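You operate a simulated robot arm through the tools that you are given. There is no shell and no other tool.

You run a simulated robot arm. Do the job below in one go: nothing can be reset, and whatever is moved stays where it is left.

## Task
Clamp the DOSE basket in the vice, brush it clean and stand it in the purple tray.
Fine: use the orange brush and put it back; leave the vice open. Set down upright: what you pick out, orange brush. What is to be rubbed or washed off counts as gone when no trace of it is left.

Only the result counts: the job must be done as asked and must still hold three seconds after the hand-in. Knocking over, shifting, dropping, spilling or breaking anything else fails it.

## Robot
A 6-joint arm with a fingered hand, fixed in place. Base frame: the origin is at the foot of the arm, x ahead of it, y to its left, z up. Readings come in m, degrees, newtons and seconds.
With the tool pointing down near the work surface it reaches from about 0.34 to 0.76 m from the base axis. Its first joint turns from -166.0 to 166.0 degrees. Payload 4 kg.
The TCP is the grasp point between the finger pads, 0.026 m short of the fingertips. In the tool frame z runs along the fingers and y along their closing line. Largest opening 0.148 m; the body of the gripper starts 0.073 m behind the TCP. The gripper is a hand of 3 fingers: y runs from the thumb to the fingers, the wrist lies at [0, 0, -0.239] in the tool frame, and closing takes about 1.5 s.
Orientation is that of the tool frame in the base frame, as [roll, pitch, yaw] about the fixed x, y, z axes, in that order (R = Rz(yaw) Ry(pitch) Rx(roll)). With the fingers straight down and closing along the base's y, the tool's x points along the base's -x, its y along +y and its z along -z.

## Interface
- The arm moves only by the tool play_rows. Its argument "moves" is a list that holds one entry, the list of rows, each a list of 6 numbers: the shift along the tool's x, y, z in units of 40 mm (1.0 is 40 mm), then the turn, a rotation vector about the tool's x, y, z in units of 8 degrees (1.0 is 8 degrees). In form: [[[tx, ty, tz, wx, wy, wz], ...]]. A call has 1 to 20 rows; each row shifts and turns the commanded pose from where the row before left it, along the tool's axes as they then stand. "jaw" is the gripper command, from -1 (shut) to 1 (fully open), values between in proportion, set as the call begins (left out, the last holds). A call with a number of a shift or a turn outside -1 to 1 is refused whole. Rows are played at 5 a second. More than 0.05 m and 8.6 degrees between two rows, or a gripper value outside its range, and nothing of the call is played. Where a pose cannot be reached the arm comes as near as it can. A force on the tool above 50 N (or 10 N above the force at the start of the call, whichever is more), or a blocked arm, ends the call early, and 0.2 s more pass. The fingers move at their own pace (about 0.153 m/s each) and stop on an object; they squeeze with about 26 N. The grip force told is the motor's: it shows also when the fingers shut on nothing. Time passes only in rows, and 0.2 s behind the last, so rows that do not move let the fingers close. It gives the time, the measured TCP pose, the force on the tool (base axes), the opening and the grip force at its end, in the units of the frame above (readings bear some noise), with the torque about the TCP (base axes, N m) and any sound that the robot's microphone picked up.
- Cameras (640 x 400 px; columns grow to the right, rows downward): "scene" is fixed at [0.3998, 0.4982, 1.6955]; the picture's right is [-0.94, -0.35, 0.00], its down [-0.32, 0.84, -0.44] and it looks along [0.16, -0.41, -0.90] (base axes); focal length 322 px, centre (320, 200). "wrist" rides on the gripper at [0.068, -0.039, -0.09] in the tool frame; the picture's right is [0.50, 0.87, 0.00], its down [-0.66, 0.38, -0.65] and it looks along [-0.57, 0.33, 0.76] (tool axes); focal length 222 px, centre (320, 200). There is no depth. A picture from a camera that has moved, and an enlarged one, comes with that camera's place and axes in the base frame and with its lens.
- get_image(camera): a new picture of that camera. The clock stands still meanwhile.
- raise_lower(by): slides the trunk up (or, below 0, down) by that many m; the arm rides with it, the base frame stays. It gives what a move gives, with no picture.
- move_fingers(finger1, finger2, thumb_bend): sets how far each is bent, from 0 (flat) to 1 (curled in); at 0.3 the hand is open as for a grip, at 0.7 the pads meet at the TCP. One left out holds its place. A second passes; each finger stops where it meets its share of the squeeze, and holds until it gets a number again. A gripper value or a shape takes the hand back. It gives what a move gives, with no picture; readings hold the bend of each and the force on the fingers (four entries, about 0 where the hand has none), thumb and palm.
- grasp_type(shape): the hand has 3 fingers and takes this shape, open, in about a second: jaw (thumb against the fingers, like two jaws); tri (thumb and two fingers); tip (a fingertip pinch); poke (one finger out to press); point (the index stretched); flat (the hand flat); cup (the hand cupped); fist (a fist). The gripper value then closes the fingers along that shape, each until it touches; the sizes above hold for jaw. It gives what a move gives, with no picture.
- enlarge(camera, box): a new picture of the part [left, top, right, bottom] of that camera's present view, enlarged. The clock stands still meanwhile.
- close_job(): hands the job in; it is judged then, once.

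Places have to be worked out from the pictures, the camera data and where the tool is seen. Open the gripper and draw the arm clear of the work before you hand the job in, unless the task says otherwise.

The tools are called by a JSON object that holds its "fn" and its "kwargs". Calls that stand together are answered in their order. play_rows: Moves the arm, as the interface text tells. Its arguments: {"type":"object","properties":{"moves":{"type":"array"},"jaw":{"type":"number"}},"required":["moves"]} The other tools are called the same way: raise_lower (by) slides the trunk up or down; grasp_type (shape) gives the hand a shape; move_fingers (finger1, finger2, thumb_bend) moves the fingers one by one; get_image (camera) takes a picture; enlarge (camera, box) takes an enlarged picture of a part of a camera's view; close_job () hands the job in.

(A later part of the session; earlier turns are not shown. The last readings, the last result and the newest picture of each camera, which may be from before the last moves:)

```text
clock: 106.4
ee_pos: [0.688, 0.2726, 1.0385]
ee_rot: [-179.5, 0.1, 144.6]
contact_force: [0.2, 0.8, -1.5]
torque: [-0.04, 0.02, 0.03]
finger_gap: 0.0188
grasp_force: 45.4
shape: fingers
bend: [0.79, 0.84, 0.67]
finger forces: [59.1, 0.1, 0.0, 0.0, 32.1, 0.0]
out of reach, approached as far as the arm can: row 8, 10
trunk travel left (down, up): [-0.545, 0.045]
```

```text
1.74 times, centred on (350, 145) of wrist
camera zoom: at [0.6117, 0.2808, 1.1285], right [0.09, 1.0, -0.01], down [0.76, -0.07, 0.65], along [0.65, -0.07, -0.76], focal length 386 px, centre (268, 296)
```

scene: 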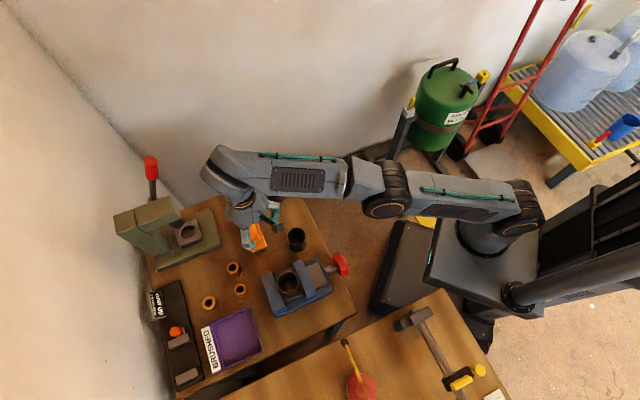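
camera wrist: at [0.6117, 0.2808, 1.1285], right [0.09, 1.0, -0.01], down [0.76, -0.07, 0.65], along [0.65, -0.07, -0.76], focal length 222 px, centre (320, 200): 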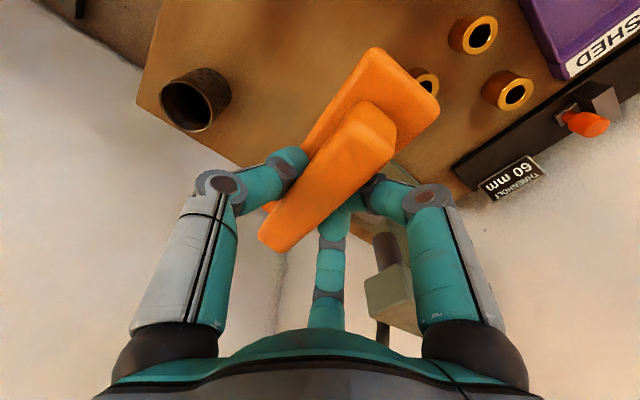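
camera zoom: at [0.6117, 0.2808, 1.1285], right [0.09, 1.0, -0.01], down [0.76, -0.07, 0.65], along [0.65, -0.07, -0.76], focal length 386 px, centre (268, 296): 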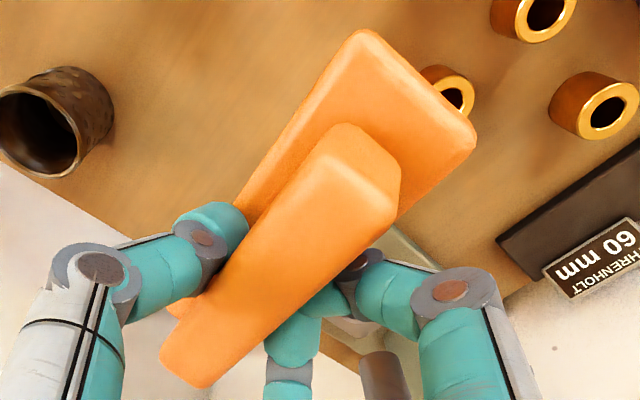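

The estimate: little pitch, ~8° yaw (now compensated) and an 8 mm slip along its length. I'll trim the position and lower toward the table to just above contact.

{"fn": "play_rows", "kwargs": {"moves": [[[0.1, -0.045, 0.5, 0, 0, 0], [0, 0, 0.6, 0, 0, 0], [0, 0, 0.6, 0, 0, 0], [0, 0, 0.6, 0, 0, 0], [0, 0, 0.4, 0, 0, 0], [0, 0, 0, 0, 0, 0]]]}}

{"fn": "enlarge", "kwargs": {"camera": "scene", "box": [200, 180, 300, 260]}}

{"fn": "get_image", "kwargs": {"camera": "wrist"}}

```text
clock: 107.8
ee_pos: [0.7022, 0.2816, 0.9322]
ee_rot: [-179.5, 0.0, 144.7]
contact_force: [-0.9, 1.2, -1.6]
torque: [0.01, 0.05, 0.03]
finger_gap: 0.0188
grasp_force: 45.8
shape: fingers
bend: [0.79, 0.84, 0.67]
finger forces: [59.9, 0.0, 0.0, 0.1, 31.9, 0.1]
out of reach, approached as far as the arm can: row 1, 2, 3, 4
trunk travel left (down, up): [-0.545, 0.045]
```

```text
5.00 times, centred on (250, 220) of scene
camera zoom: at [0.3998, 0.4982, 1.6955], right [-0.94, -0.35, 0.0], down [-0.32, 0.84, -0.44], along [0.16, -0.41, -0.9], focal length 1609 px, centre (670, 100)
```

zoom: 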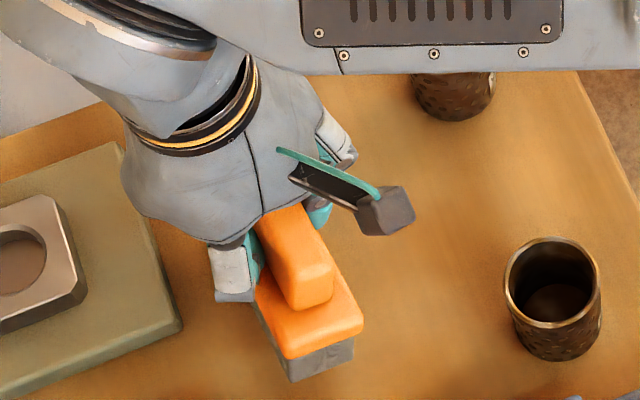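

```text
taken
camera wrist: at [0.6262, 0.2895, 1.0216], right [0.09, 1.0, -0.01], down [0.76, -0.07, 0.65], along [0.65, -0.07, -0.76], focal length 222 px, centre (320, 200)
```

wrist: 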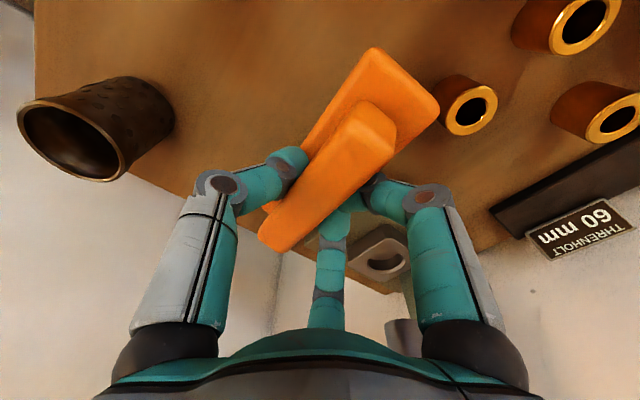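

The hand overshot by ~18 mm; I'll shift to the right spot, then lower in small steps letting the brush level itself on the table.

{"fn": "play_rows", "kwargs": {"moves": [[[0.26, -0.43, 0, 0, 0, 0], [0, 0, 0, 0, 0, 0], [0, 0, 0.1, 0, 0, 0], [0, 0, 0.1, 0, 0, 0], [0, 0, 0, 0, 0, 0]]]}}

{"fn": "enlarge", "kwargs": {"camera": "scene", "box": [200, 180, 300, 260]}}

```text
clock: 109.0
ee_pos: [0.7039, 0.2808, 0.9263]
ee_rot: [-179.5, 0.1, 144.4]
contact_force: [-0.8, -0.2, -0.6]
torque: [-0.01, 0.0, 0.0]
finger_gap: 0.0187
grasp_force: 45.4
shape: fingers
bend: [0.79, 0.84, 0.67]
finger forces: [59.9, 0.1, 0.1, 0.0, 31.9, 0.1]
out of reach, approached as far as the arm can: row 1
trunk travel left (down, up): [-0.545, 0.045]
```

```text
5.00 times, centred on (250, 220) of scene
camera zoom: at [0.3998, 0.4982, 1.6955], right [-0.94, -0.35, 0.0], down [-0.32, 0.84, -0.44], along [0.16, -0.41, -0.9], focal length 1609 px, centre (670, 100)
```

zoom: 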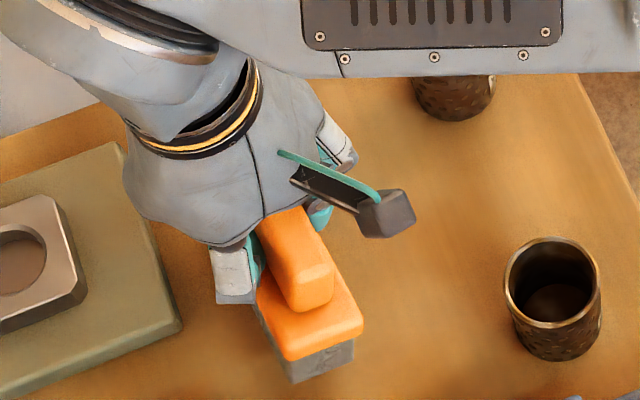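

The commanded pose must lie beyond the reach limit, so I'll move inward again and watch the measured position.

{"fn": "play_rows", "kwargs": {"moves": [[[0.26, -0.43, 0, 0, 0, 0], [0, 0, 0, 0, 0, 0]]]}}

```text
clock: 109.6
ee_pos: [0.7029, 0.2818, 0.9269]
ee_rot: [-179.5, 0.0, 144.6]
contact_force: [0.3, 0.5, -0.3]
torque: [-0.01, -0.02, 0.02]
finger_gap: 0.0186
grasp_force: 45.1
shape: fingers
bend: [0.79, 0.84, 0.67]
finger forces: [59.9, 0.1, 0.0, 0.1, 32.0, 0.1]
out of reach, approached as far as the arm can: row 1
trunk travel left (down, up): [-0.545, 0.045]
```

No motion inward. This may be the roll joint limit rather than radial reach; I'll undo ~5° of yaw while commanding inward motion.

{"fn": "play_rows", "kwargs": {"moves": [[[0, 0, 0, 0, 0, 0.6], [0, 0, 0, 0, 0, 0]]]}}

```text
clock: 110.2
ee_pos: [0.7052, 0.282, 0.9268]
ee_rot: [-179.8, 0.0, 139.7]
contact_force: [0.2, 0.8, -0.7]
torque: [-0.02, 0.02, 0.01]
finger_gap: 0.0187
grasp_force: 46.1
shape: fingers
bend: [0.79, 0.84, 0.67]
finger forces: [59.9, 0.1, 0.0, 0.0, 31.9, 0.0]
trunk travel left (down, up): [-0.545, 0.045]
```

Measured pose is tracking again at yaw 139.7°. Now move inward to the target.

{"fn": "play_rows", "kwargs": {"moves": [[[0.13, -0.25, 0, 0, 0, 0], [0.14, -0.26, 0, 0, 0, 0], [0, 0, 0, 0, 0, 0]]]}}

{"fn": "enlarge", "kwargs": {"camera": "scene", "box": [200, 180, 300, 260]}}

```text
clock: 111.0
ee_pos: [0.705, 0.2815, 0.9273]
ee_rot: [-179.6, 0.0, 139.8]
contact_force: [0.3, 0.7, -0.8]
torque: [-0.01, -0.01, 0.0]
finger_gap: 0.0186
grasp_force: 45.9
shape: fingers
bend: [0.79, 0.84, 0.67]
finger forces: [59.9, 0.1, 0.0, 0.0, 31.9, 0.0]
out of reach, approached as far as the arm can: row 1, 2
trunk travel left (down, up): [-0.545, 0.045]
```

```text
5.00 times, centred on (250, 220) of scene
camera zoom: at [0.3998, 0.4982, 1.6955], right [-0.94, -0.35, 0.0], down [-0.32, 0.84, -0.44], along [0.16, -0.41, -0.9], focal length 1609 px, centre (670, 100)
```

zoom: 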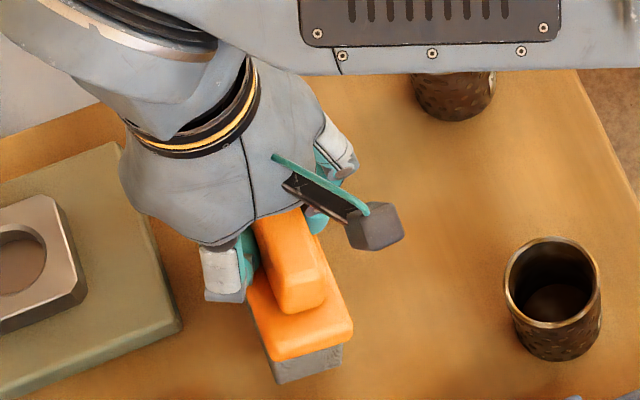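

The arm is stretched to its singular limit (shoulder ≈ z 1.108, reach ≈0.76), so inward motion stalls. I'll try combining inward motion with an upward move to break out of the singularity.

{"fn": "play_rows", "kwargs": {"moves": [[[0.25, -0.5, -0.6, 0, 0, 0], [0.25, -0.5, -0.6, 0, 0, 0], [0.25, -0.5, -0.6, 0, 0, 0], [0, 0, 0, 0, 0, 0]]]}}

{"fn": "get_image", "kwargs": {"camera": "scene"}}

```text
clock: 112.0
ee_pos: [0.6921, 0.2772, 1.0102]
ee_rot: [-179.6, 0.1, 139.6]
contact_force: [0.2, 0.5, -0.8]
torque: [0.01, 0.01, -0.04]
finger_gap: 0.0187
grasp_force: 46.1
shape: fingers
bend: [0.79, 0.84, 0.67]
finger forces: [60.2, 0.0, 0.1, 0.1, 31.8, 0.0]
out of reach, approached as far as the arm can: row 1, 2, 3
trunk travel left (down, up): [-0.545, 0.045]
```

```text
taken
```

scene: 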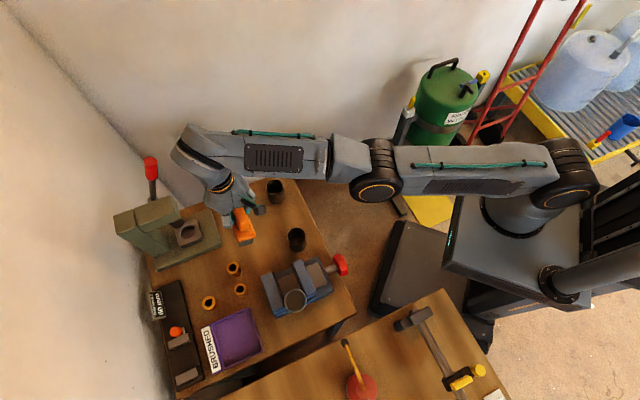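

Still on the boundary. I'll command a larger straight inward displacement to force the elbow to bend.

{"fn": "play_rows", "kwargs": {"moves": [[[0.4, -0.9, 0, 0, 0, 0], [0.4, -0.9, 0, 0, 0, 0], [0.4, -0.9, 0, 0, 0, 0], [0, 0, 0, 0, 0, 0]]]}}

```text
clock: 113.0
ee_pos: [0.6924, 0.2747, 1.0167]
ee_rot: [-179.6, 0.1, 139.8]
contact_force: [0.0, 0.6, -0.9]
torque: [-0.03, -0.01, 0.03]
finger_gap: 0.0187
grasp_force: 46.5
shape: fingers
bend: [0.79, 0.84, 0.67]
finger forces: [60.1, 0.1, 0.0, 0.1, 31.7, 0.0]
out of reach, approached as far as the arm can: row 1, 2, 3
trunk travel left (down, up): [-0.545, 0.045]
```

I'll replicate what worked earlier: climb along the boundary to a smaller radius, then come straight down so the elbow bends.

{"fn": "play_rows", "kwargs": {"moves": [[[0.1, -0.3, -0.9, 0, 0, 0], [0.1, -0.3, -0.9, 0, 0, 0], [0.1, -0.3, -0.9, 0, 0, 0], [0.1, -0.3, -0.9, 0, 0, 0], [0, 0, 0, 0, 0, 0]]]}}

```text
clock: 114.2
ee_pos: [0.6519, 0.2493, 1.1628]
ee_rot: [-179.4, 0.0, 139.8]
contact_force: [-0.3, 0.8, -0.9]
torque: [0.02, 0.01, 0.02]
finger_gap: 0.0187
grasp_force: 46.5
shape: fingers
bend: [0.79, 0.84, 0.67]
finger forces: [60.5, 0.0, 0.1, 0.0, 31.5, 0.0]
out of reach, approached as far as the arm can: row 1
trunk travel left (down, up): [-0.545, 0.045]
```

Now only the first row was out of reach. Pull further inward to confirm that it tracks.

{"fn": "play_rows", "kwargs": {"moves": [[[0.1, -0.6, 0, 0, 0, 0], [0.1, -0.6, 0, 0, 0, 0], [0, 0, 0, 0, 0, 0]]]}}

```text
clock: 115.0
ee_pos: [0.6521, 0.2491, 1.1632]
ee_rot: [-179.5, 0.0, 139.9]
contact_force: [0.2, -0.2, -0.9]
torque: [-0.01, -0.01, 0.02]
finger_gap: 0.0187
grasp_force: 45.9
shape: fingers
bend: [0.79, 0.84, 0.67]
finger forces: [60.6, 0.1, 0.0, 0.1, 31.5, 0.1]
out of reach, approached as far as the arm can: row 1, 2
trunk travel left (down, up): [-0.545, 0.045]
```

Inward is still refused, so try straight down from here, as worked the first time.

{"fn": "play_rows", "kwargs": {"moves": [[[0, 0, 0.85, 0, 0, 0], [0, 0, 0.85, 0, 0, 0], [0, 0, 0.85, 0, 0, 0], [0, 0, 0, 0, 0, 0]]]}}

```text
clock: 116.0
ee_pos: [0.6664, 0.2544, 1.1246]
ee_rot: [-179.5, 0.0, 139.7]
contact_force: [0.1, -1.1, -1.0]
torque: [-0.04, 0.01, -0.01]
finger_gap: 0.0186
grasp_force: 46.3
shape: fingers
bend: [0.79, 0.84, 0.67]
finger forces: [60.4, 0.0, 0.1, 0.0, 31.5, 0.0]
out of reach, approached as far as the arm can: row 1, 2, 3
trunk travel left (down, up): [-0.545, 0.045]
```

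Still stuck on the stretched singularity. I'll nudge the trunk (which re-syncs the arm) and try again.

{"fn": "raise_lower", "kwargs": {"by": 0.04}}

{"fn": "play_rows", "kwargs": {"moves": [[[0, -0.2, 0.6, 0, 0, 0], [0, -0.2, 0.6, 0, 0, 0], [0, 0, 0, 0, 0, 0]]]}}

```text
clock: 116.8
ee_pos: [0.6672, 0.2545, 1.164]
ee_rot: [-179.5, 0.1, 139.9]
contact_force: [-1.0, -0.5, -1.7]
torque: [-0.05, -0.01, 0.01]
finger_gap: 0.0188
grasp_force: 46.1
shape: fingers
bend: [0.79, 0.84, 0.67]
finger forces: [60.5, 0.0, 0.0, 0.1, 31.5, 0.1]
trunk travel left (down, up): [-0.585, 0.005]
```

```text
clock: 117.6
ee_pos: [0.6777, 0.2528, 1.1373]
ee_rot: [-179.3, 0.0, 139.8]
contact_force: [0.5, -0.4, -1.3]
torque: [-0.03, -0.01, 0.03]
finger_gap: 0.0189
grasp_force: 46.0
shape: fingers
bend: [0.79, 0.84, 0.67]
finger forces: [60.4, 0.1, 0.0, 0.1, 31.5, 0.0]
out of reach, approached as far as the arm can: row 1, 2
trunk travel left (down, up): [-0.585, 0.005]
```

Before brushing, this radius was reachable at yaw 135°, so maybe the roll joint limit is what blocks. I'll rotate the yaw back by ~13° and then pull inward.

{"fn": "play_rows", "kwargs": {"moves": [[[0, 0, 0, 0, 0, 0.8], [0, 0, 0, 0, 0, 0.8], [0, -0.4, 0, 0, 0, 0], [0, -0.4, 0, 0, 0, 0], [0, 0, 0, 0, 0, 0]]]}}

```text
clock: 118.8
ee_pos: [0.6766, 0.2484, 1.1439]
ee_rot: [-179.6, 0.2, 126.9]
contact_force: [-0.1, 0.5, -0.7]
torque: [0.02, 0.02, 0.01]
finger_gap: 0.0189
grasp_force: 46.2
shape: fingers
bend: [0.79, 0.84, 0.67]
finger forces: [60.6, 0.1, 0.0, 0.0, 31.6, 0.1]
out of reach, approached as far as the arm can: row 3, 4
trunk travel left (down, up): [-0.585, 0.005]
```

It behaves as if the elbow has crossed slightly past straight, so inward motion is locked. I'll climb along the reach sphere with the arm (and lower the trunk), to then come down tangentially and re-bend the elbow the right way.

{"fn": "play_rows", "kwargs": {"moves": [[[0.086, -0.287, -0.9, 0, 0, 0], [0.108, -0.359, -0.9, 0, 0, 0], [0.122, -0.407, -0.9, 0, 0, 0], [0.136, -0.455, -0.9, 0, 0, 0], [0.161, -0.539, -0.9, 0, 0, 0], [0.183, -0.611, -0.9, 0, 0, 0], [0, 0, 0, 0, 0, 0]]]}}

{"fn": "get_image", "kwargs": {"camera": "scene"}}

```text
clock: 120.4
ee_pos: [0.5688, 0.2139, 1.3557]
ee_rot: [-179.7, 0.3, 127.0]
contact_force: [0.4, 0.1, -2.3]
torque: [0.03, 0.0, -0.02]
finger_gap: 0.0188
grasp_force: 45.9
shape: fingers
bend: [0.79, 0.84, 0.67]
finger forces: [60.0, 0.0, 0.0, 0.0, 31.2, 0.0]
out of reach, approached as far as the arm can: row 4, 6
trunk travel left (down, up): [-0.585, 0.005]
```

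```text
taken
```

scene: 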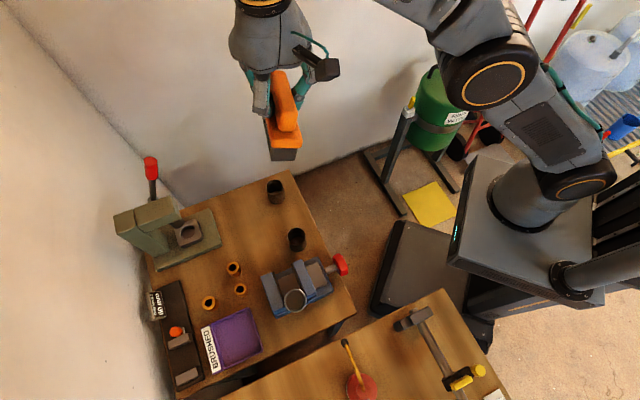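

The arm is now higher. I'll test a move straight down/inward here.

{"fn": "play_rows", "kwargs": {"moves": [[[0.1, -0.3, 0.3, 0, 0, 0], [0.1, -0.3, 0.3, 0, 0, 0], [0.1, -0.3, 0.3, 0, 0, 0], [0, 0, 0, 0, 0, 0]]]}}

```text
clock: 121.4
ee_pos: [0.5342, 0.2027, 1.3194]
ee_rot: [-179.6, 0.1, 126.9]
contact_force: [0.6, -0.6, -2.3]
torque: [-0.01, 0.01, 0.03]
finger_gap: 0.0187
grasp_force: 44.3
shape: fingers
bend: [0.79, 0.84, 0.67]
finger forces: [57.3, 0.1, 0.0, 0.0, 31.0, 0.0]
trunk travel left (down, up): [-0.585, 0.005]
```

The arm is free again. I'll descend well inside the reach sphere to z≈1.03, then rotate the yaw back toward 142°.

{"fn": "play_rows", "kwargs": {"moves": [[[-0.03, 0.234, 0.9, 0, 0, 0], [-0.03, 0.234, 0.9, 0, 0, 0], [-0.03, 0.234, 0.9, 0, 0, 0], [-0.03, 0.234, 0.9, 0, 0, 0], [-0.03, 0.234, 0.9, 0, 0, 0], [-0.03, 0.234, 0.9, 0, 0, 0], [-0.03, 0.234, 0.9, 0, 0, 0], [-0.03, 0.234, 0.9, 0, 0, 0], [0, 0, 0, 0, 0, 0]]]}}

{"fn": "play_rows", "kwargs": {"moves": [[[0, 0, 0, 0, 0, -0.95], [0, 0, 0, 0, 0, -0.95], [0, 0, 0, 0, 0, 0]]]}}

{"fn": "get_image", "kwargs": {"camera": "scene"}}

{"fn": "get_image", "kwargs": {"camera": "wrist"}}

```text
clock: 123.4
ee_pos: [0.6022, 0.2375, 1.0329]
ee_rot: [-179.7, 0.3, 127.0]
contact_force: [0.5, 0.2, 0.1]
torque: [0.02, 0.0, 0.01]
finger_gap: 0.0186
grasp_force: 43.7
shape: fingers
bend: [0.79, 0.84, 0.67]
finger forces: [56.6, 0.0, 0.1, 0.0, 30.9, 0.0]
trunk travel left (down, up): [-0.585, 0.005]
```

```text
clock: 124.2
ee_pos: [0.5997, 0.2366, 1.0303]
ee_rot: [-179.6, 0.0, 142.2]
contact_force: [-0.2, -0.3, -0.7]
torque: [-0.02, -0.01, 0.0]
finger_gap: 0.0186
grasp_force: 44.1
shape: fingers
bend: [0.79, 0.84, 0.67]
finger forces: [56.5, 0.0, 0.0, 0.0, 30.9, 0.0]
trunk travel left (down, up): [-0.585, 0.005]
```

```text
taken
```

scene: 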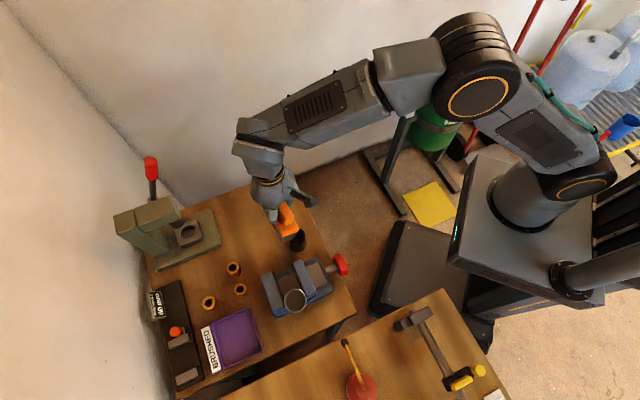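

```text
taken
camera wrist: at [0.5246, 0.2491, 1.1203], right [0.13, 0.99, -0.01], down [0.75, -0.1, 0.65], along [0.64, -0.09, -0.76], focal length 222 px, centre (320, 200)
```

wrist: 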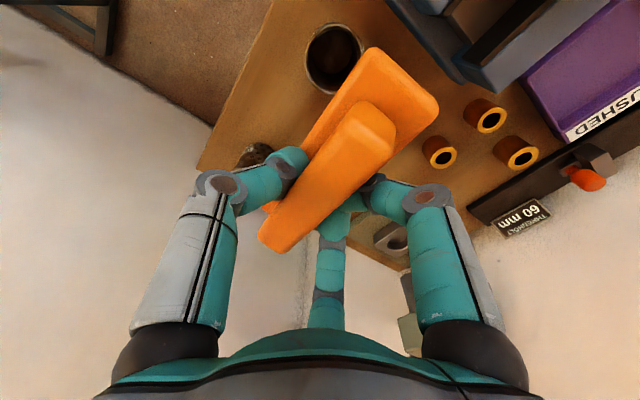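

The elbow is correctly bent. I'll move out to the brush's spot at z≈1.0.

{"fn": "play_rows", "kwargs": {"moves": [[[-0.365, 0.672, 0.25, 0, 0, 0], [-0.365, 0.672, 0.25, 0, 0, 0], [-0.365, 0.672, 0.25, 0, 0, 0], [0, 0, 0, 0, 0, 0]]]}}

{"fn": "play_rows", "kwargs": {"moves": [[[0, 0, 0.5, 0, 0, 0], [0, 0, 0.5, 0, 0, 0], [0, 0, 0.5, 0, 0, 0], [0, 0, 0, 0, 0, 0]]]}}

{"fn": "enlarge", "kwargs": {"camera": "scene", "box": [200, 180, 300, 260]}}

{"fn": "get_image", "kwargs": {"camera": "wrist"}}

```text
clock: 125.2
ee_pos: [0.6853, 0.2703, 1.0001]
ee_rot: [-179.5, 0.1, 142.2]
contact_force: [0.1, 0.7, -1.1]
torque: [0.0, 0.04, -0.01]
finger_gap: 0.0183
grasp_force: 43.5
shape: fingers
bend: [0.79, 0.84, 0.67]
finger forces: [55.9, 0.0, 0.1, 0.1, 30.7, 0.0]
trunk travel left (down, up): [-0.585, 0.005]
```

```text
clock: 126.2
ee_pos: [0.6828, 0.2747, 0.9393]
ee_rot: [-179.6, 0.1, 142.2]
contact_force: [-0.2, -0.1, -1.6]
torque: [0.01, -0.02, 0.0]
finger_gap: 0.0187
grasp_force: 43.0
shape: fingers
bend: [0.79, 0.84, 0.67]
finger forces: [55.8, 0.0, 0.1, 0.0, 30.7, 0.0]
trunk travel left (down, up): [-0.585, 0.005]
```

```text
5.00 times, centred on (250, 220) of scene
camera zoom: at [0.3998, 0.4982, 1.6955], right [-0.94, -0.35, 0.0], down [-0.32, 0.84, -0.44], along [0.16, -0.41, -0.9], focal length 1609 px, centre (670, 100)
```

zoom: 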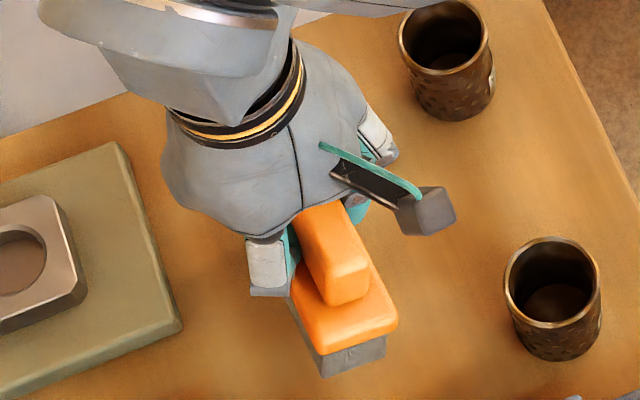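

```text
taken
camera wrist: at [0.6069, 0.2854, 1.0295], right [0.14, 0.99, -0.01], down [0.75, -0.1, 0.65], along [0.64, -0.09, -0.76], focal length 222 px, centre (320, 200)
```

wrist: 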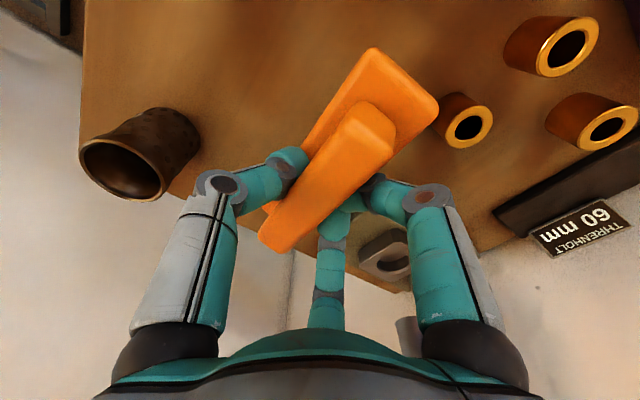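

The brush lines up with its original footprint. Lower gently until it touches the table.

{"fn": "play_rows", "kwargs": {"moves": [[[0, 0, 0.15, 0, 0, 0], [0, 0, 0.15, 0, 0, 0], [0, 0, 0.1, 0, 0, 0], [0, 0, 0, 0, 0, 0]]]}}

```text
clock: 127.2
ee_pos: [0.6838, 0.2734, 0.9247]
ee_rot: [-179.6, 0.0, 142.2]
contact_force: [-0.6, -0.1, -0.6]
torque: [0.0, 0.01, -0.05]
finger_gap: 0.0186
grasp_force: 43.2
shape: fingers
bend: [0.79, 0.84, 0.67]
finger forces: [56.1, 0.0, 0.1, 0.0, 30.7, 0.1]
trunk travel left (down, up): [-0.585, 0.005]
```

{"fn": "play_rows", "kwargs": {"moves": [[[0, 0, 0.08, 0, 0, 0], [0, 0, 0.08, 0, 0, 0], [0, 0, 0, 0, 0, 0]]]}}

{"fn": "enlarge", "kwargs": {"camera": "scene", "box": [200, 180, 300, 260]}}

```text
clock: 128.0
ee_pos: [0.6838, 0.274, 0.9185]
ee_rot: [-179.6, 0.1, 142.1]
contact_force: [-0.2, 0.5, 1.4]
torque: [-0.08, -0.04, -0.02]
finger_gap: 0.0187
grasp_force: 45.5
shape: fingers
bend: [0.79, 0.84, 0.67]
finger forces: [60.0, 0.0, 0.0, 0.1, 30.5, 0.0]
trunk travel left (down, up): [-0.585, 0.005]
```

```text
5.00 times, centred on (250, 220) of scene
camera zoom: at [0.3998, 0.4982, 1.6955], right [-0.94, -0.35, 0.0], down [-0.32, 0.84, -0.44], along [0.16, -0.41, -0.9], focal length 1609 px, centre (670, 100)
```

zoom: 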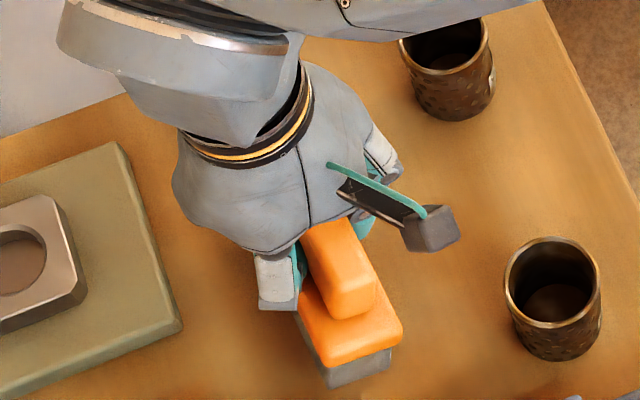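

First contact (~2 N). Continue a few millimetres more to seat it flat.

{"fn": "play_rows", "kwargs": {"moves": [[[0, 0, 0.05, 0, 0, 0], [0, 0, 0.05, 0, 0, 0], [0, 0, 0, 0, 0, 0]]]}}

```text
clock: 128.8
ee_pos: [0.6819, 0.2743, 0.9146]
ee_rot: [-179.7, 0.1, 142.2]
contact_force: [-0.8, 2.0, 9.9]
torque: [-0.25, -0.36, 0.08]
finger_gap: 0.0186
grasp_force: 69.4
shape: fingers
bend: [0.79, 0.84, 0.68]
finger forces: [106.9, 0.0, 0.1, 0.0, 31.5, 0.0]
trunk travel left (down, up): [-0.585, 0.005]
```

Only the −L end touches (10 N). A few more millimetres should level it.

{"fn": "play_rows", "kwargs": {"moves": [[[0, 0, 0.05, 0, 0, 0], [0, 0, 0.05, 0, 0, 0], [0, 0, 0, 0, 0, 0]]]}}

{"fn": "enlarge", "kwargs": {"camera": "scene", "box": [200, 180, 300, 260]}}

```text
clock: 129.6
ee_pos: [0.683, 0.2735, 0.9114]
ee_rot: [-179.7, 0.2, 142.2]
contact_force: [-1.4, 2.6, 14.8]
torque: [-0.49, -0.56, 0.04]
finger_gap: 0.0189
grasp_force: 120.2
shape: fingers
bend: [0.8, 0.84, 0.69]
finger forces: [176.0, 25.6, 0.0, 0.0, 38.1, 0.0]
trunk travel left (down, up): [-0.585, 0.005]
```

```text
5.00 times, centred on (250, 220) of scene
camera zoom: at [0.3998, 0.4982, 1.6955], right [-0.94, -0.35, 0.0], down [-0.32, 0.84, -0.44], along [0.16, -0.41, -0.9], focal length 1609 px, centre (670, 100)
```

zoom: 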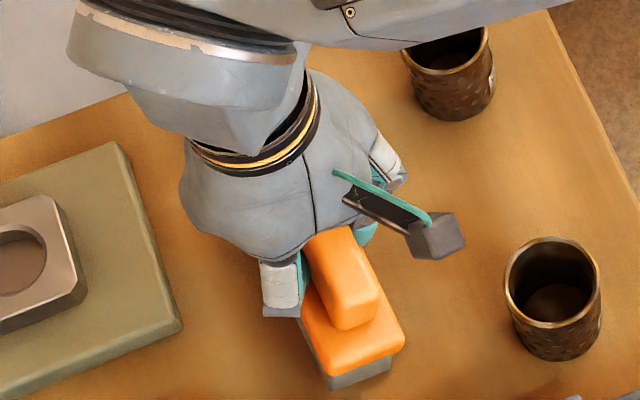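

The hand is at the original grasp height, so the brush is nearly flat. Release it.

{"fn": "play_rows", "kwargs": {"moves": [[[0, 0, 0, 0, 0, 0], [0, 0, 0, 0, 0, 0], [0, 0, 0, 0, 0, 0], [0, 0, 0, 0, 0, 0], [0, 0, 0, 0, 0, 0]]], "jaw": 0.1}}

{"fn": "get_image", "kwargs": {"camera": "wrist"}}

{"fn": "enlarge", "kwargs": {"camera": "scene", "box": [200, 180, 300, 260]}}

```text
clock: 130.8
ee_pos: [0.6841, 0.2735, 0.9112]
ee_rot: [-179.7, 0.1, 142.2]
contact_force: [-1.8, 1.1, 19.3]
torque: [0.34, -0.14, 0.08]
finger_gap: 0.0748
grasp_force: 0.0
shape: jaw
bend: [0.79, 0.79, 0.7]
finger forces: [10.4, 10.7, 0.0, 0.0, 0.0, 0.0]
trunk travel left (down, up): [-0.585, 0.005]
```

```text
taken
camera wrist: at [0.6062, 0.2855, 1.0011], right [0.14, 0.99, -0.01], down [0.75, -0.1, 0.65], along [0.65, -0.09, -0.76], focal length 222 px, centre (320, 200)
```

wrist: 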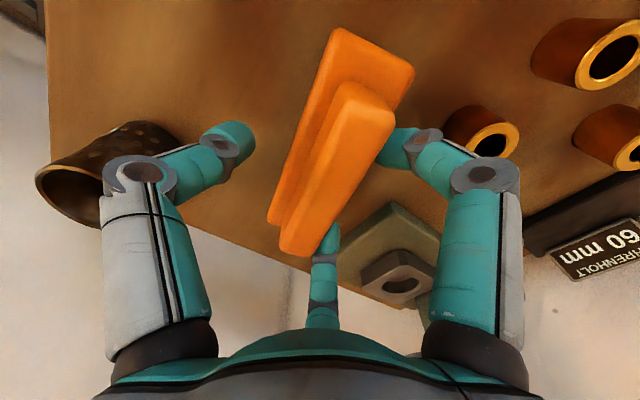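

```text
5.00 times, centred on (250, 220) of scene
camera zoom: at [0.3998, 0.4982, 1.6955], right [-0.94, -0.35, 0.0], down [-0.32, 0.84, -0.44], along [0.16, -0.41, -0.9], focal length 1609 px, centre (670, 100)
```

zoom: 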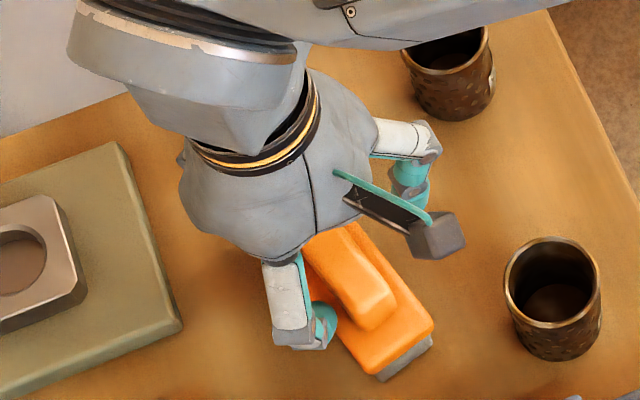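

The fingers press on the brush base from above (~20 N). I'll raise the hand straight up off it and look.

{"fn": "play_rows", "kwargs": {"moves": [[[0, 0, -0.1, 0, 0, 0], [0, 0, -0.3, 0, 0, 0], [0, 0, -0.5, 0, 0, 0], [0, 0, -0.5, 0, 0, 0], [0, 0, -0.5, 0, 0, 0]]]}}

{"fn": "get_image", "kwargs": {"camera": "wrist"}}

{"fn": "enlarge", "kwargs": {"camera": "scene", "box": [200, 180, 300, 260]}}

```text
clock: 132.0
ee_pos: [0.682, 0.2753, 0.9838]
ee_rot: [-179.6, 0.1, 142.2]
contact_force: [0.1, -1.2, -0.2]
torque: [0.0, -0.01, 0.04]
finger_gap: 0.0806
grasp_force: 0.1
shape: jaw
bend: [0.34, 0.34, 0.7]
finger forces: [0.0, 0.0, 0.0, 0.0, 0.0, 0.0]
trunk travel left (down, up): [-0.585, 0.005]
```

```text
taken
camera wrist: at [0.6054, 0.2876, 1.0747], right [0.14, 0.99, -0.01], down [0.75, -0.1, 0.65], along [0.65, -0.09, -0.76], focal length 222 px, centre (320, 200)
```

wrist: 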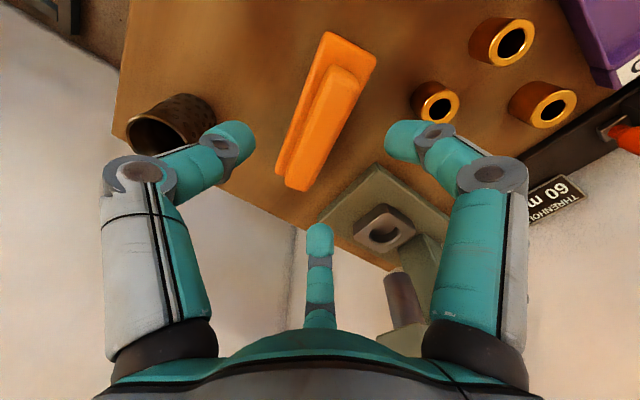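

```text
5.00 times, centred on (250, 220) of scene
camera zoom: at [0.3998, 0.4982, 1.6955], right [-0.94, -0.35, 0.0], down [-0.32, 0.84, -0.44], along [0.16, -0.41, -0.9], focal length 1609 px, centre (670, 100)
```

zoom: 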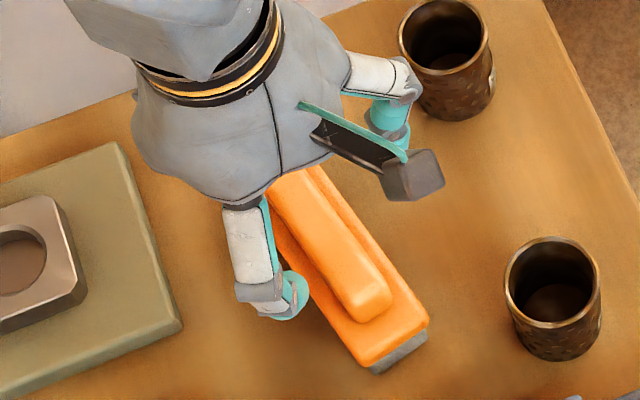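

The brush stands flat, bristles down, with its centre within ~8 mm of the original spot. Now back inward and up, heading to view the clamped basket.

{"fn": "play_rows", "kwargs": {"moves": [[[0.72, -0.19, 0, 0, 0, 0], [0.72, -0.19, 0, 0, 0, 0], [0.72, -0.19, 0, 0, 0, 0], [0, 0, -0.9, 0, 0, 0.45], [0, 0, -0.9, 0, 0, 0.45], [0, 0, 0, 0, 0, 0]]], "jaw": 0.2}}

{"fn": "get_image", "kwargs": {"camera": "scene"}}

{"fn": "get_image", "kwargs": {"camera": "wrist"}}

```text
clock: 133.4
ee_pos: [0.6007, 0.3122, 1.0545]
ee_rot: [-179.7, 0.1, 134.9]
contact_force: [0.1, -0.2, 0.3]
torque: [-0.01, -0.02, -0.02]
finger_gap: 0.0883
grasp_force: 0.1
shape: jaw
bend: [0.32, 0.32, 0.7]
finger forces: [0.1, 0.1, 0.0, 0.1, 0.1, 0.1]
trunk travel left (down, up): [-0.585, 0.005]
```

```text
taken
```

scene: 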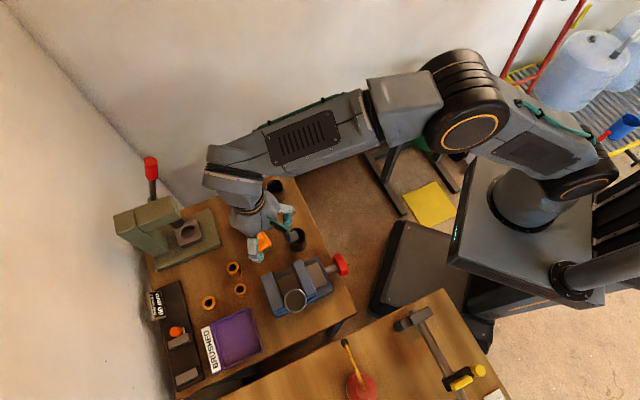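

```text
taken
camera wrist: at [0.5276, 0.3332, 1.1461], right [0.26, 0.97, -0.01], down [0.73, -0.19, 0.65], along [0.63, -0.18, -0.76], focal length 222 px, centre (320, 200)
```

wrist: 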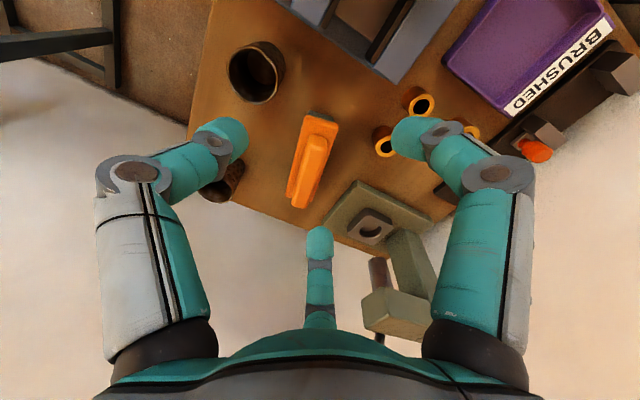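

Next, move directly above the tilted basket for an unobstructed close look.

{"fn": "play_rows", "kwargs": {"moves": [[[0.74, -0.03, 0, 0, 0, 0], [0.74, -0.03, 0, 0, 0, 0], [0.74, -0.03, 0, 0, 0, 0], [0.74, -0.03, 0, 0, 0, 0], [0.74, -0.03, 0, 0, 0, 0], [0, 0, 0, 0, 0, 0]]], "jaw": 0.3}}

{"fn": "get_image", "kwargs": {"camera": "wrist"}}

{"fn": "enlarge", "kwargs": {"camera": "wrist", "box": [240, 60, 400, 200]}}

```text
clock: 134.8
ee_pos: [0.4919, 0.4103, 1.0559]
ee_rot: [-179.4, 0.0, 135.0]
contact_force: [0.4, -0.5, 0.1]
torque: [-0.01, -0.03, 0.01]
finger_gap: 0.0956
grasp_force: 0.0
shape: jaw
bend: [0.3, 0.3, 0.7]
finger forces: [0.1, 0.0, 0.0, 0.0, 0.1, 0.0]
trunk travel left (down, up): [-0.585, 0.005]
```

```text
taken
camera wrist: at [0.4184, 0.4315, 1.1467], right [0.26, 0.97, -0.01], down [0.73, -0.19, 0.65], along [0.63, -0.17, -0.76], focal length 222 px, centre (320, 200)
```

wrist: 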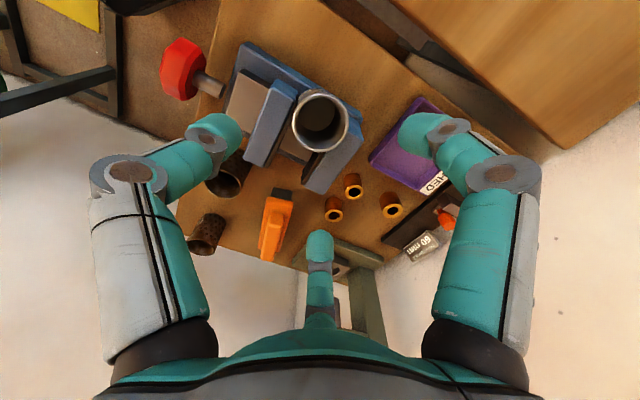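

```text
2.86 times, centred on (320, 130) of wrist
camera zoom: at [0.4184, 0.4315, 1.1467], right [0.26, 0.97, -0.01], down [0.73, -0.19, 0.65], along [0.63, -0.17, -0.76], focal length 635 px, centre (320, 400)
```

zoom: 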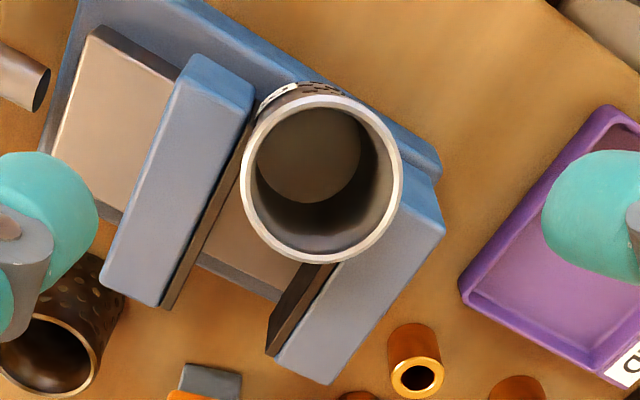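

The outside also shows bare metal with dark slots and a white label: it looks clean. Rim centre ≈(0.494, 0.411, 0.95), leaning 15° along +L. I'll tilt the hand to match and pre-position along its axis.

{"fn": "play_rows", "kwargs": {"moves": [[[0, 0, 0, -0.07, -0.97, 0], [0, 0, 0, 0, -0.97, 0], [0.34, 0.023, 0.43, 0, 0, 0], [0.345, 0.023, 0.43, 0, 0, 0], [0, 0, 0, 0, 0, 0]]]}}

{"fn": "get_image", "kwargs": {"camera": "wrist"}}

{"fn": "enlarge", "kwargs": {"camera": "scene", "box": [250, 240, 340, 310]}}

```text
clock: 136.0
ee_pos: [0.4788, 0.4232, 1.0171]
ee_rot: [179.9, 15.6, 135.0]
contact_force: [-0.6, -0.9, -0.1]
torque: [0.0, 0.01, 0.03]
finger_gap: 0.0957
grasp_force: 0.0
shape: jaw
bend: [0.3, 0.3, 0.7]
finger forces: [0.1, 0.0, 0.1, 0.0, 0.0, 0.1]
trunk travel left (down, up): [-0.585, 0.005]
```

```text
taken
camera wrist: at [0.3912, 0.4594, 1.0846], right [0.27, 0.95, -0.13], down [0.59, -0.06, 0.81], along [0.76, -0.3, -0.57], focal length 222 px, centre (320, 200)
```

wrist: 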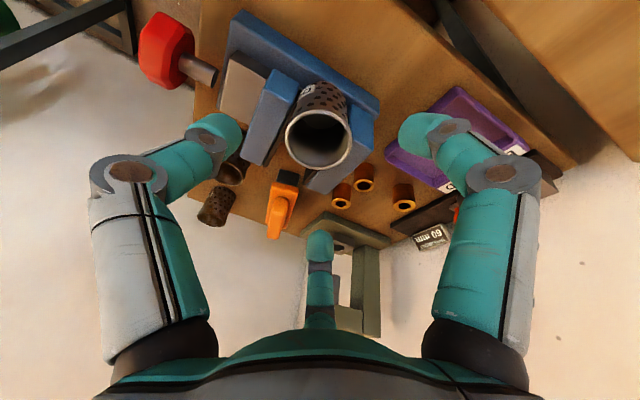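

```text
5.71 times, centred on (295, 275) of scene
camera zoom: at [0.3998, 0.4982, 1.6955], right [-0.94, -0.35, 0.0], down [-0.32, 0.84, -0.44], along [0.16, -0.41, -0.9], focal length 1839 px, centre (463, -229)
```

zoom: 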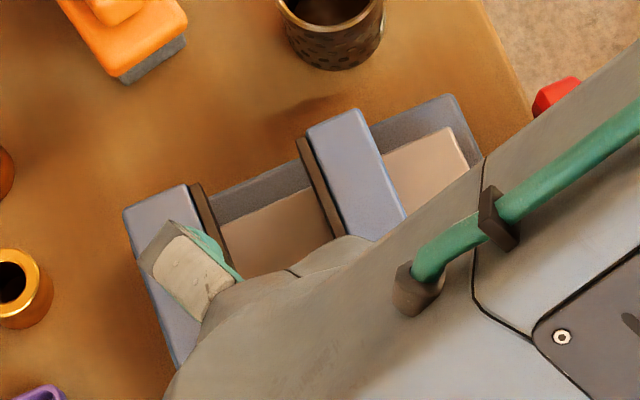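

Zoom in to check the alignment of the rim and axis before the approach.

{"fn": "enlarge", "kwargs": {"camera": "wrist", "box": [250, 60, 390, 190]}}

```text
3.08 times, centred on (320, 125) of wrist
camera zoom: at [0.3912, 0.4594, 1.0846], right [0.27, 0.95, -0.13], down [0.59, -0.06, 0.81], along [0.76, -0.3, -0.57], focal length 684 px, centre (320, 431)
```

zoom: 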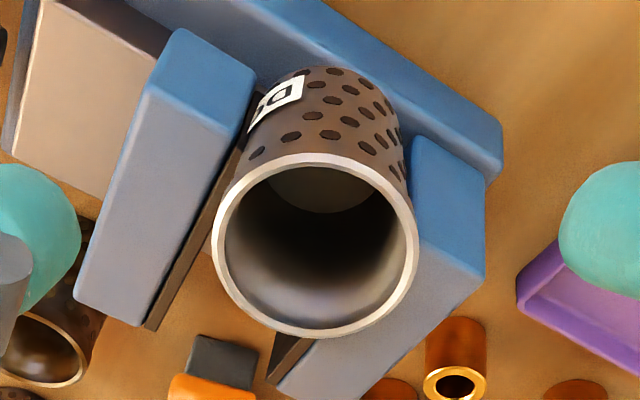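

The basket is now clearly bare metal with a crisp white label. Its lean looks closer to 11°, so I'll reduce the hand tilt by 4°, centre, and advance along the axis.

{"fn": "play_rows", "kwargs": {"moves": [[[-0.065, -0.05, 0, 0, 0.5, 0], [0, 0, 0.4, 0, 0, 0], [0, 0, 0.4, 0, 0, 0], [0, 0, 0.3, 0, 0, 0], [0, 0, 0, 0, 0, 0]]], "jaw": 0.15}}

{"fn": "get_image", "kwargs": {"camera": "wrist"}}

{"fn": "enlarge", "kwargs": {"camera": "wrist", "box": [200, 70, 440, 250]}}

```text
clock: 137.2
ee_pos: [0.4889, 0.4136, 0.9751]
ee_rot: [179.9, 11.6, 135.0]
contact_force: [-0.1, -0.3, 0.1]
torque: [-0.04, -0.01, 0.0]
finger_gap: 0.0855
grasp_force: 0.2
shape: jaw
bend: [0.33, 0.33, 0.7]
finger forces: [0.0, 0.0, 0.0, 0.1, 0.0, 0.1]
trunk travel left (down, up): [-0.585, 0.005]
```

```text
taken
camera wrist: at [0.4017, 0.4465, 1.0491], right [0.27, 0.96, -0.1], down [0.63, -0.09, 0.77], along [0.73, -0.27, -0.63], focal length 222 px, centre (320, 200)
```

wrist: 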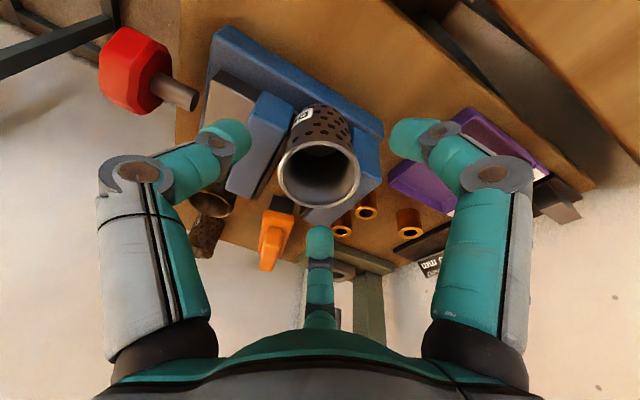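

```text
2.22 times, centred on (320, 160) of wrist
camera zoom: at [0.4017, 0.4465, 1.0491], right [0.27, 0.96, -0.1], down [0.63, -0.09, 0.77], along [0.73, -0.27, -0.63], focal length 494 px, centre (320, 289)
```

zoom: 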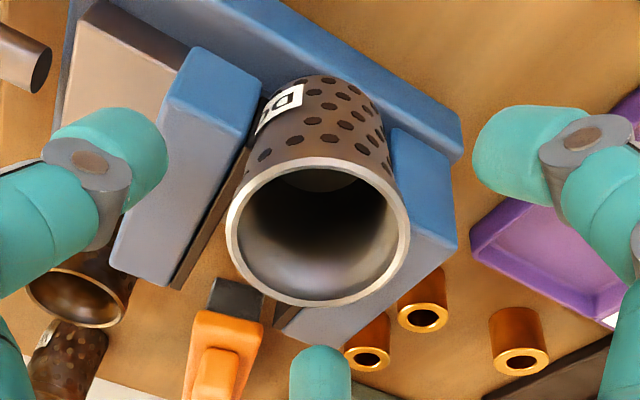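

The rim is centred 24 mm ahead of the TCP and the axis is aligned. Advance 16 mm and close.

{"fn": "play_rows", "kwargs": {"moves": [[[0, 0, 0.2, 0, 0, 0], [0, 0, 0.2, 0, 0, 0], [0, 0, 0, 0, 0, 0]]]}}

{"fn": "play_rows", "kwargs": {"moves": [[[0, 0, 0, 0, 0, 0], [0, 0, 0, 0, 0, 0], [0, 0, 0, 0, 0, 0], [0, 0, 0, 0, 0, 0], [0, 0, 0, 0, 0, 0], [0, 0, 0, 0, 0, 0], [0, 0, 0, 0, 0, 0]]], "jaw": -0.9}}

{"fn": "get_image", "kwargs": {"camera": "wrist"}}

{"fn": "enlarge", "kwargs": {"camera": "scene", "box": [250, 240, 340, 310]}}

```text
clock: 138.0
ee_pos: [0.491, 0.4119, 0.9596]
ee_rot: [180.0, 11.6, 134.9]
contact_force: [-0.2, -0.6, 0.1]
torque: [0.0, 0.0, -0.02]
finger_gap: 0.086
grasp_force: 0.1
shape: jaw
bend: [0.33, 0.33, 0.7]
finger forces: [0.0, 0.0, 0.1, 0.0, 0.0, 0.1]
trunk travel left (down, up): [-0.585, 0.005]
```

```text
clock: 139.6
ee_pos: [0.4907, 0.4121, 0.9594]
ee_rot: [179.9, 11.7, 135.0]
contact_force: [0.2, -0.4, -4.3]
torque: [-0.03, 0.07, -0.02]
finger_gap: 0.038
grasp_force: 25.9
shape: jaw
bend: [0.76, 0.76, 0.7]
finger forces: [23.2, 23.1, 0.0, 0.0, 23.7, 0.0]
trunk travel left (down, up): [-0.585, 0.005]
```

```text
taken
camera wrist: at [0.4046, 0.4444, 1.0335], right [0.27, 0.96, -0.1], down [0.63, -0.09, 0.77], along [0.73, -0.27, -0.63], focal length 222 px, centre (320, 200)
```

wrist: 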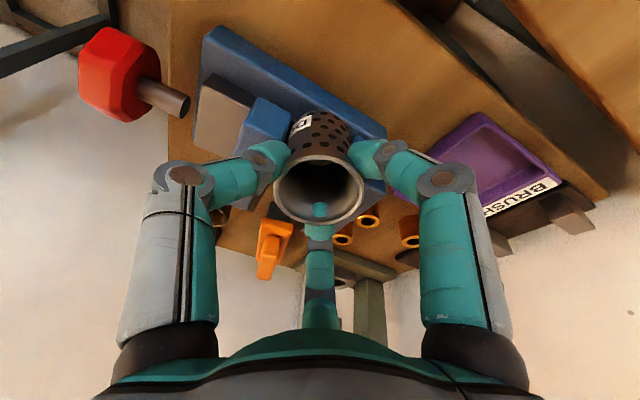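

```text
5.71 times, centred on (295, 275) of scene
camera zoom: at [0.3998, 0.4982, 1.6955], right [-0.94, -0.35, 0.0], down [-0.32, 0.84, -0.44], along [0.16, -0.41, -0.9], focal length 1839 px, centre (463, -229)
```

zoom: 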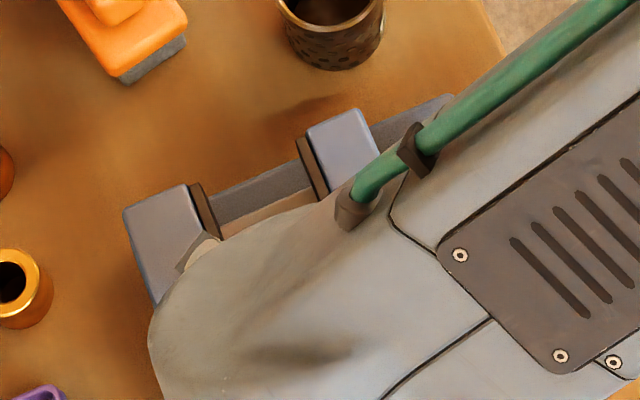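

Gripped firmly on the clean basket. It is near the pads' open end, so I'll try sliding it out along +L in tiny steps, watching the force.

{"fn": "play_rows", "kwargs": {"moves": [[[0.05, 0, -0.02, 0, 0, 0], [0.05, 0, -0.02, 0, 0, 0], [0.05, 0, -0.02, 0, 0, 0], [0, 0, 0, 0, 0, 0]]]}}

{"fn": "get_image", "kwargs": {"camera": "wrist"}}

```text
clock: 140.6
ee_pos: [0.4857, 0.4162, 0.9593]
ee_rot: [179.9, 11.5, 135.0]
contact_force: [2.2, -0.4, -2.6]
torque: [-0.05, -0.02, -0.01]
finger_gap: 0.0382
grasp_force: 26.1
shape: jaw
bend: [0.76, 0.76, 0.7]
finger forces: [23.6, 24.3, 0.1, 0.0, 23.2, 0.0]
trunk travel left (down, up): [-0.585, 0.005]
```

```text
taken
camera wrist: at [0.3996, 0.4486, 1.0333], right [0.27, 0.96, -0.1], down [0.63, -0.09, 0.77], along [0.73, -0.27, -0.63], focal length 222 px, centre (320, 200)
```

wrist: 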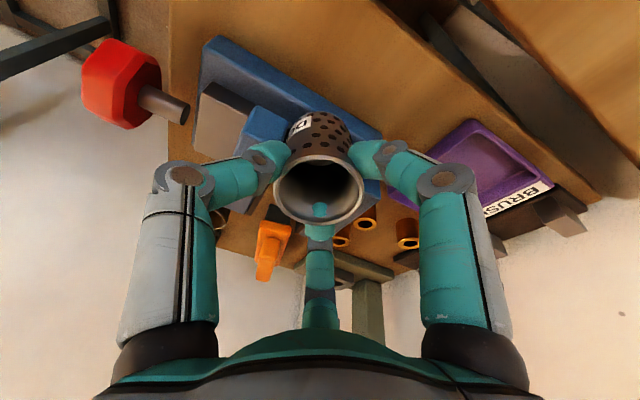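

It slides freely (2 N). I'll lift it up and out slowly.

{"fn": "play_rows", "kwargs": {"moves": [[[0.05, 0, -0.12, 0, 0, 0], [0.05, 0, -0.2, 0, 0, 0], [0, 0, -0.25, 0, 0, 0], [-0.05, 0, -0.4, 0, 0, 0], [-0.1, 0, -0.5, 0, 0, 0], [-0.1, 0, -0.5, 0, 0, 0], [0, 0, 0, 0, 0, 0]]]}}

{"fn": "get_image", "kwargs": {"camera": "wrist"}}

{"fn": "enlarge", "kwargs": {"camera": "scene", "box": [230, 220, 360, 330]}}

```text
clock: 142.2
ee_pos: [0.48, 0.4232, 1.0402]
ee_rot: [180.0, 11.6, 134.9]
contact_force: [0.8, -0.5, -1.1]
torque: [0.0, -0.02, 0.0]
finger_gap: 0.0348
grasp_force: 26.3
shape: jaw
bend: [0.76, 0.76, 0.7]
finger forces: [24.7, 23.0, 0.0, 0.0, 24.1, 0.0]
trunk travel left (down, up): [-0.585, 0.005]
```

```text
taken
camera wrist: at [0.3934, 0.4566, 1.1136], right [0.27, 0.96, -0.1], down [0.63, -0.09, 0.77], along [0.73, -0.27, -0.63], focal length 222 px, centre (320, 200)
```

wrist: 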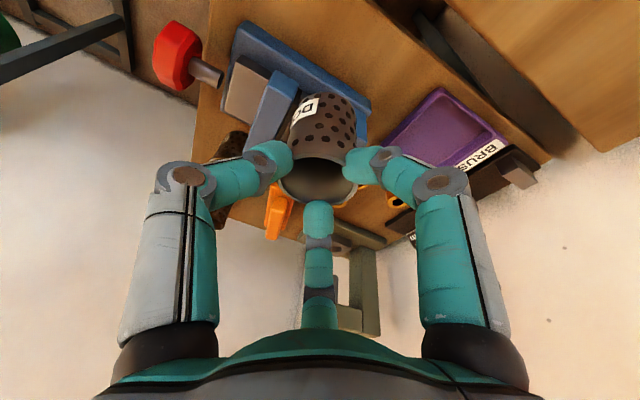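

```text
3.64 times, centred on (295, 275) of scene
camera zoom: at [0.3998, 0.4982, 1.6955], right [-0.94, -0.35, 0.0], down [-0.32, 0.84, -0.44], along [0.16, -0.41, -0.9], focal length 1170 px, centre (411, -73)
```

zoom: 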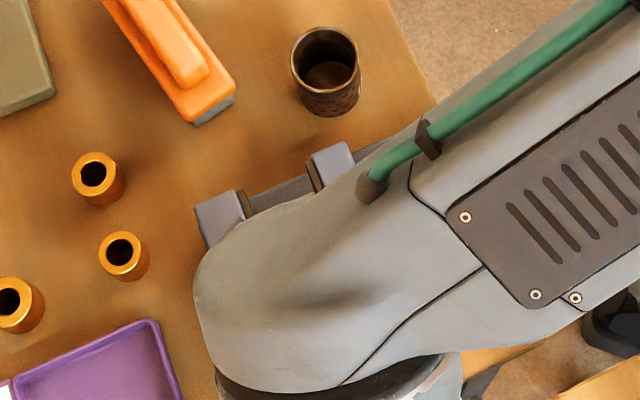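

The basket is out, but seems to have rotated in the grip. Zoom to judge how it is held.

{"fn": "enlarge", "kwargs": {"camera": "wrist", "box": [230, 70, 410, 250]}}

```text
2.22 times, centred on (320, 160) of wrist
camera zoom: at [0.3934, 0.4566, 1.1136], right [0.27, 0.96, -0.1], down [0.63, -0.09, 0.77], along [0.73, -0.27, -0.63], focal length 494 px, centre (320, 289)
```

zoom: 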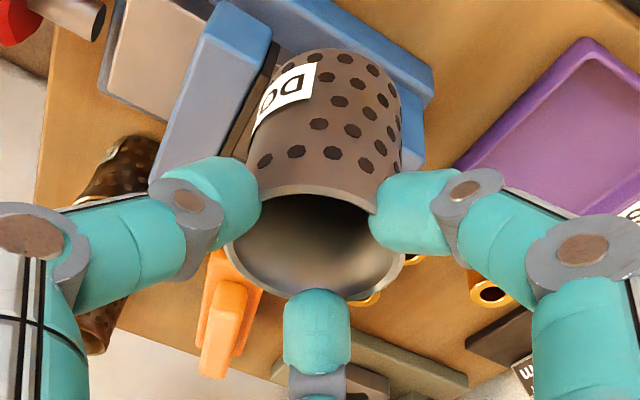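

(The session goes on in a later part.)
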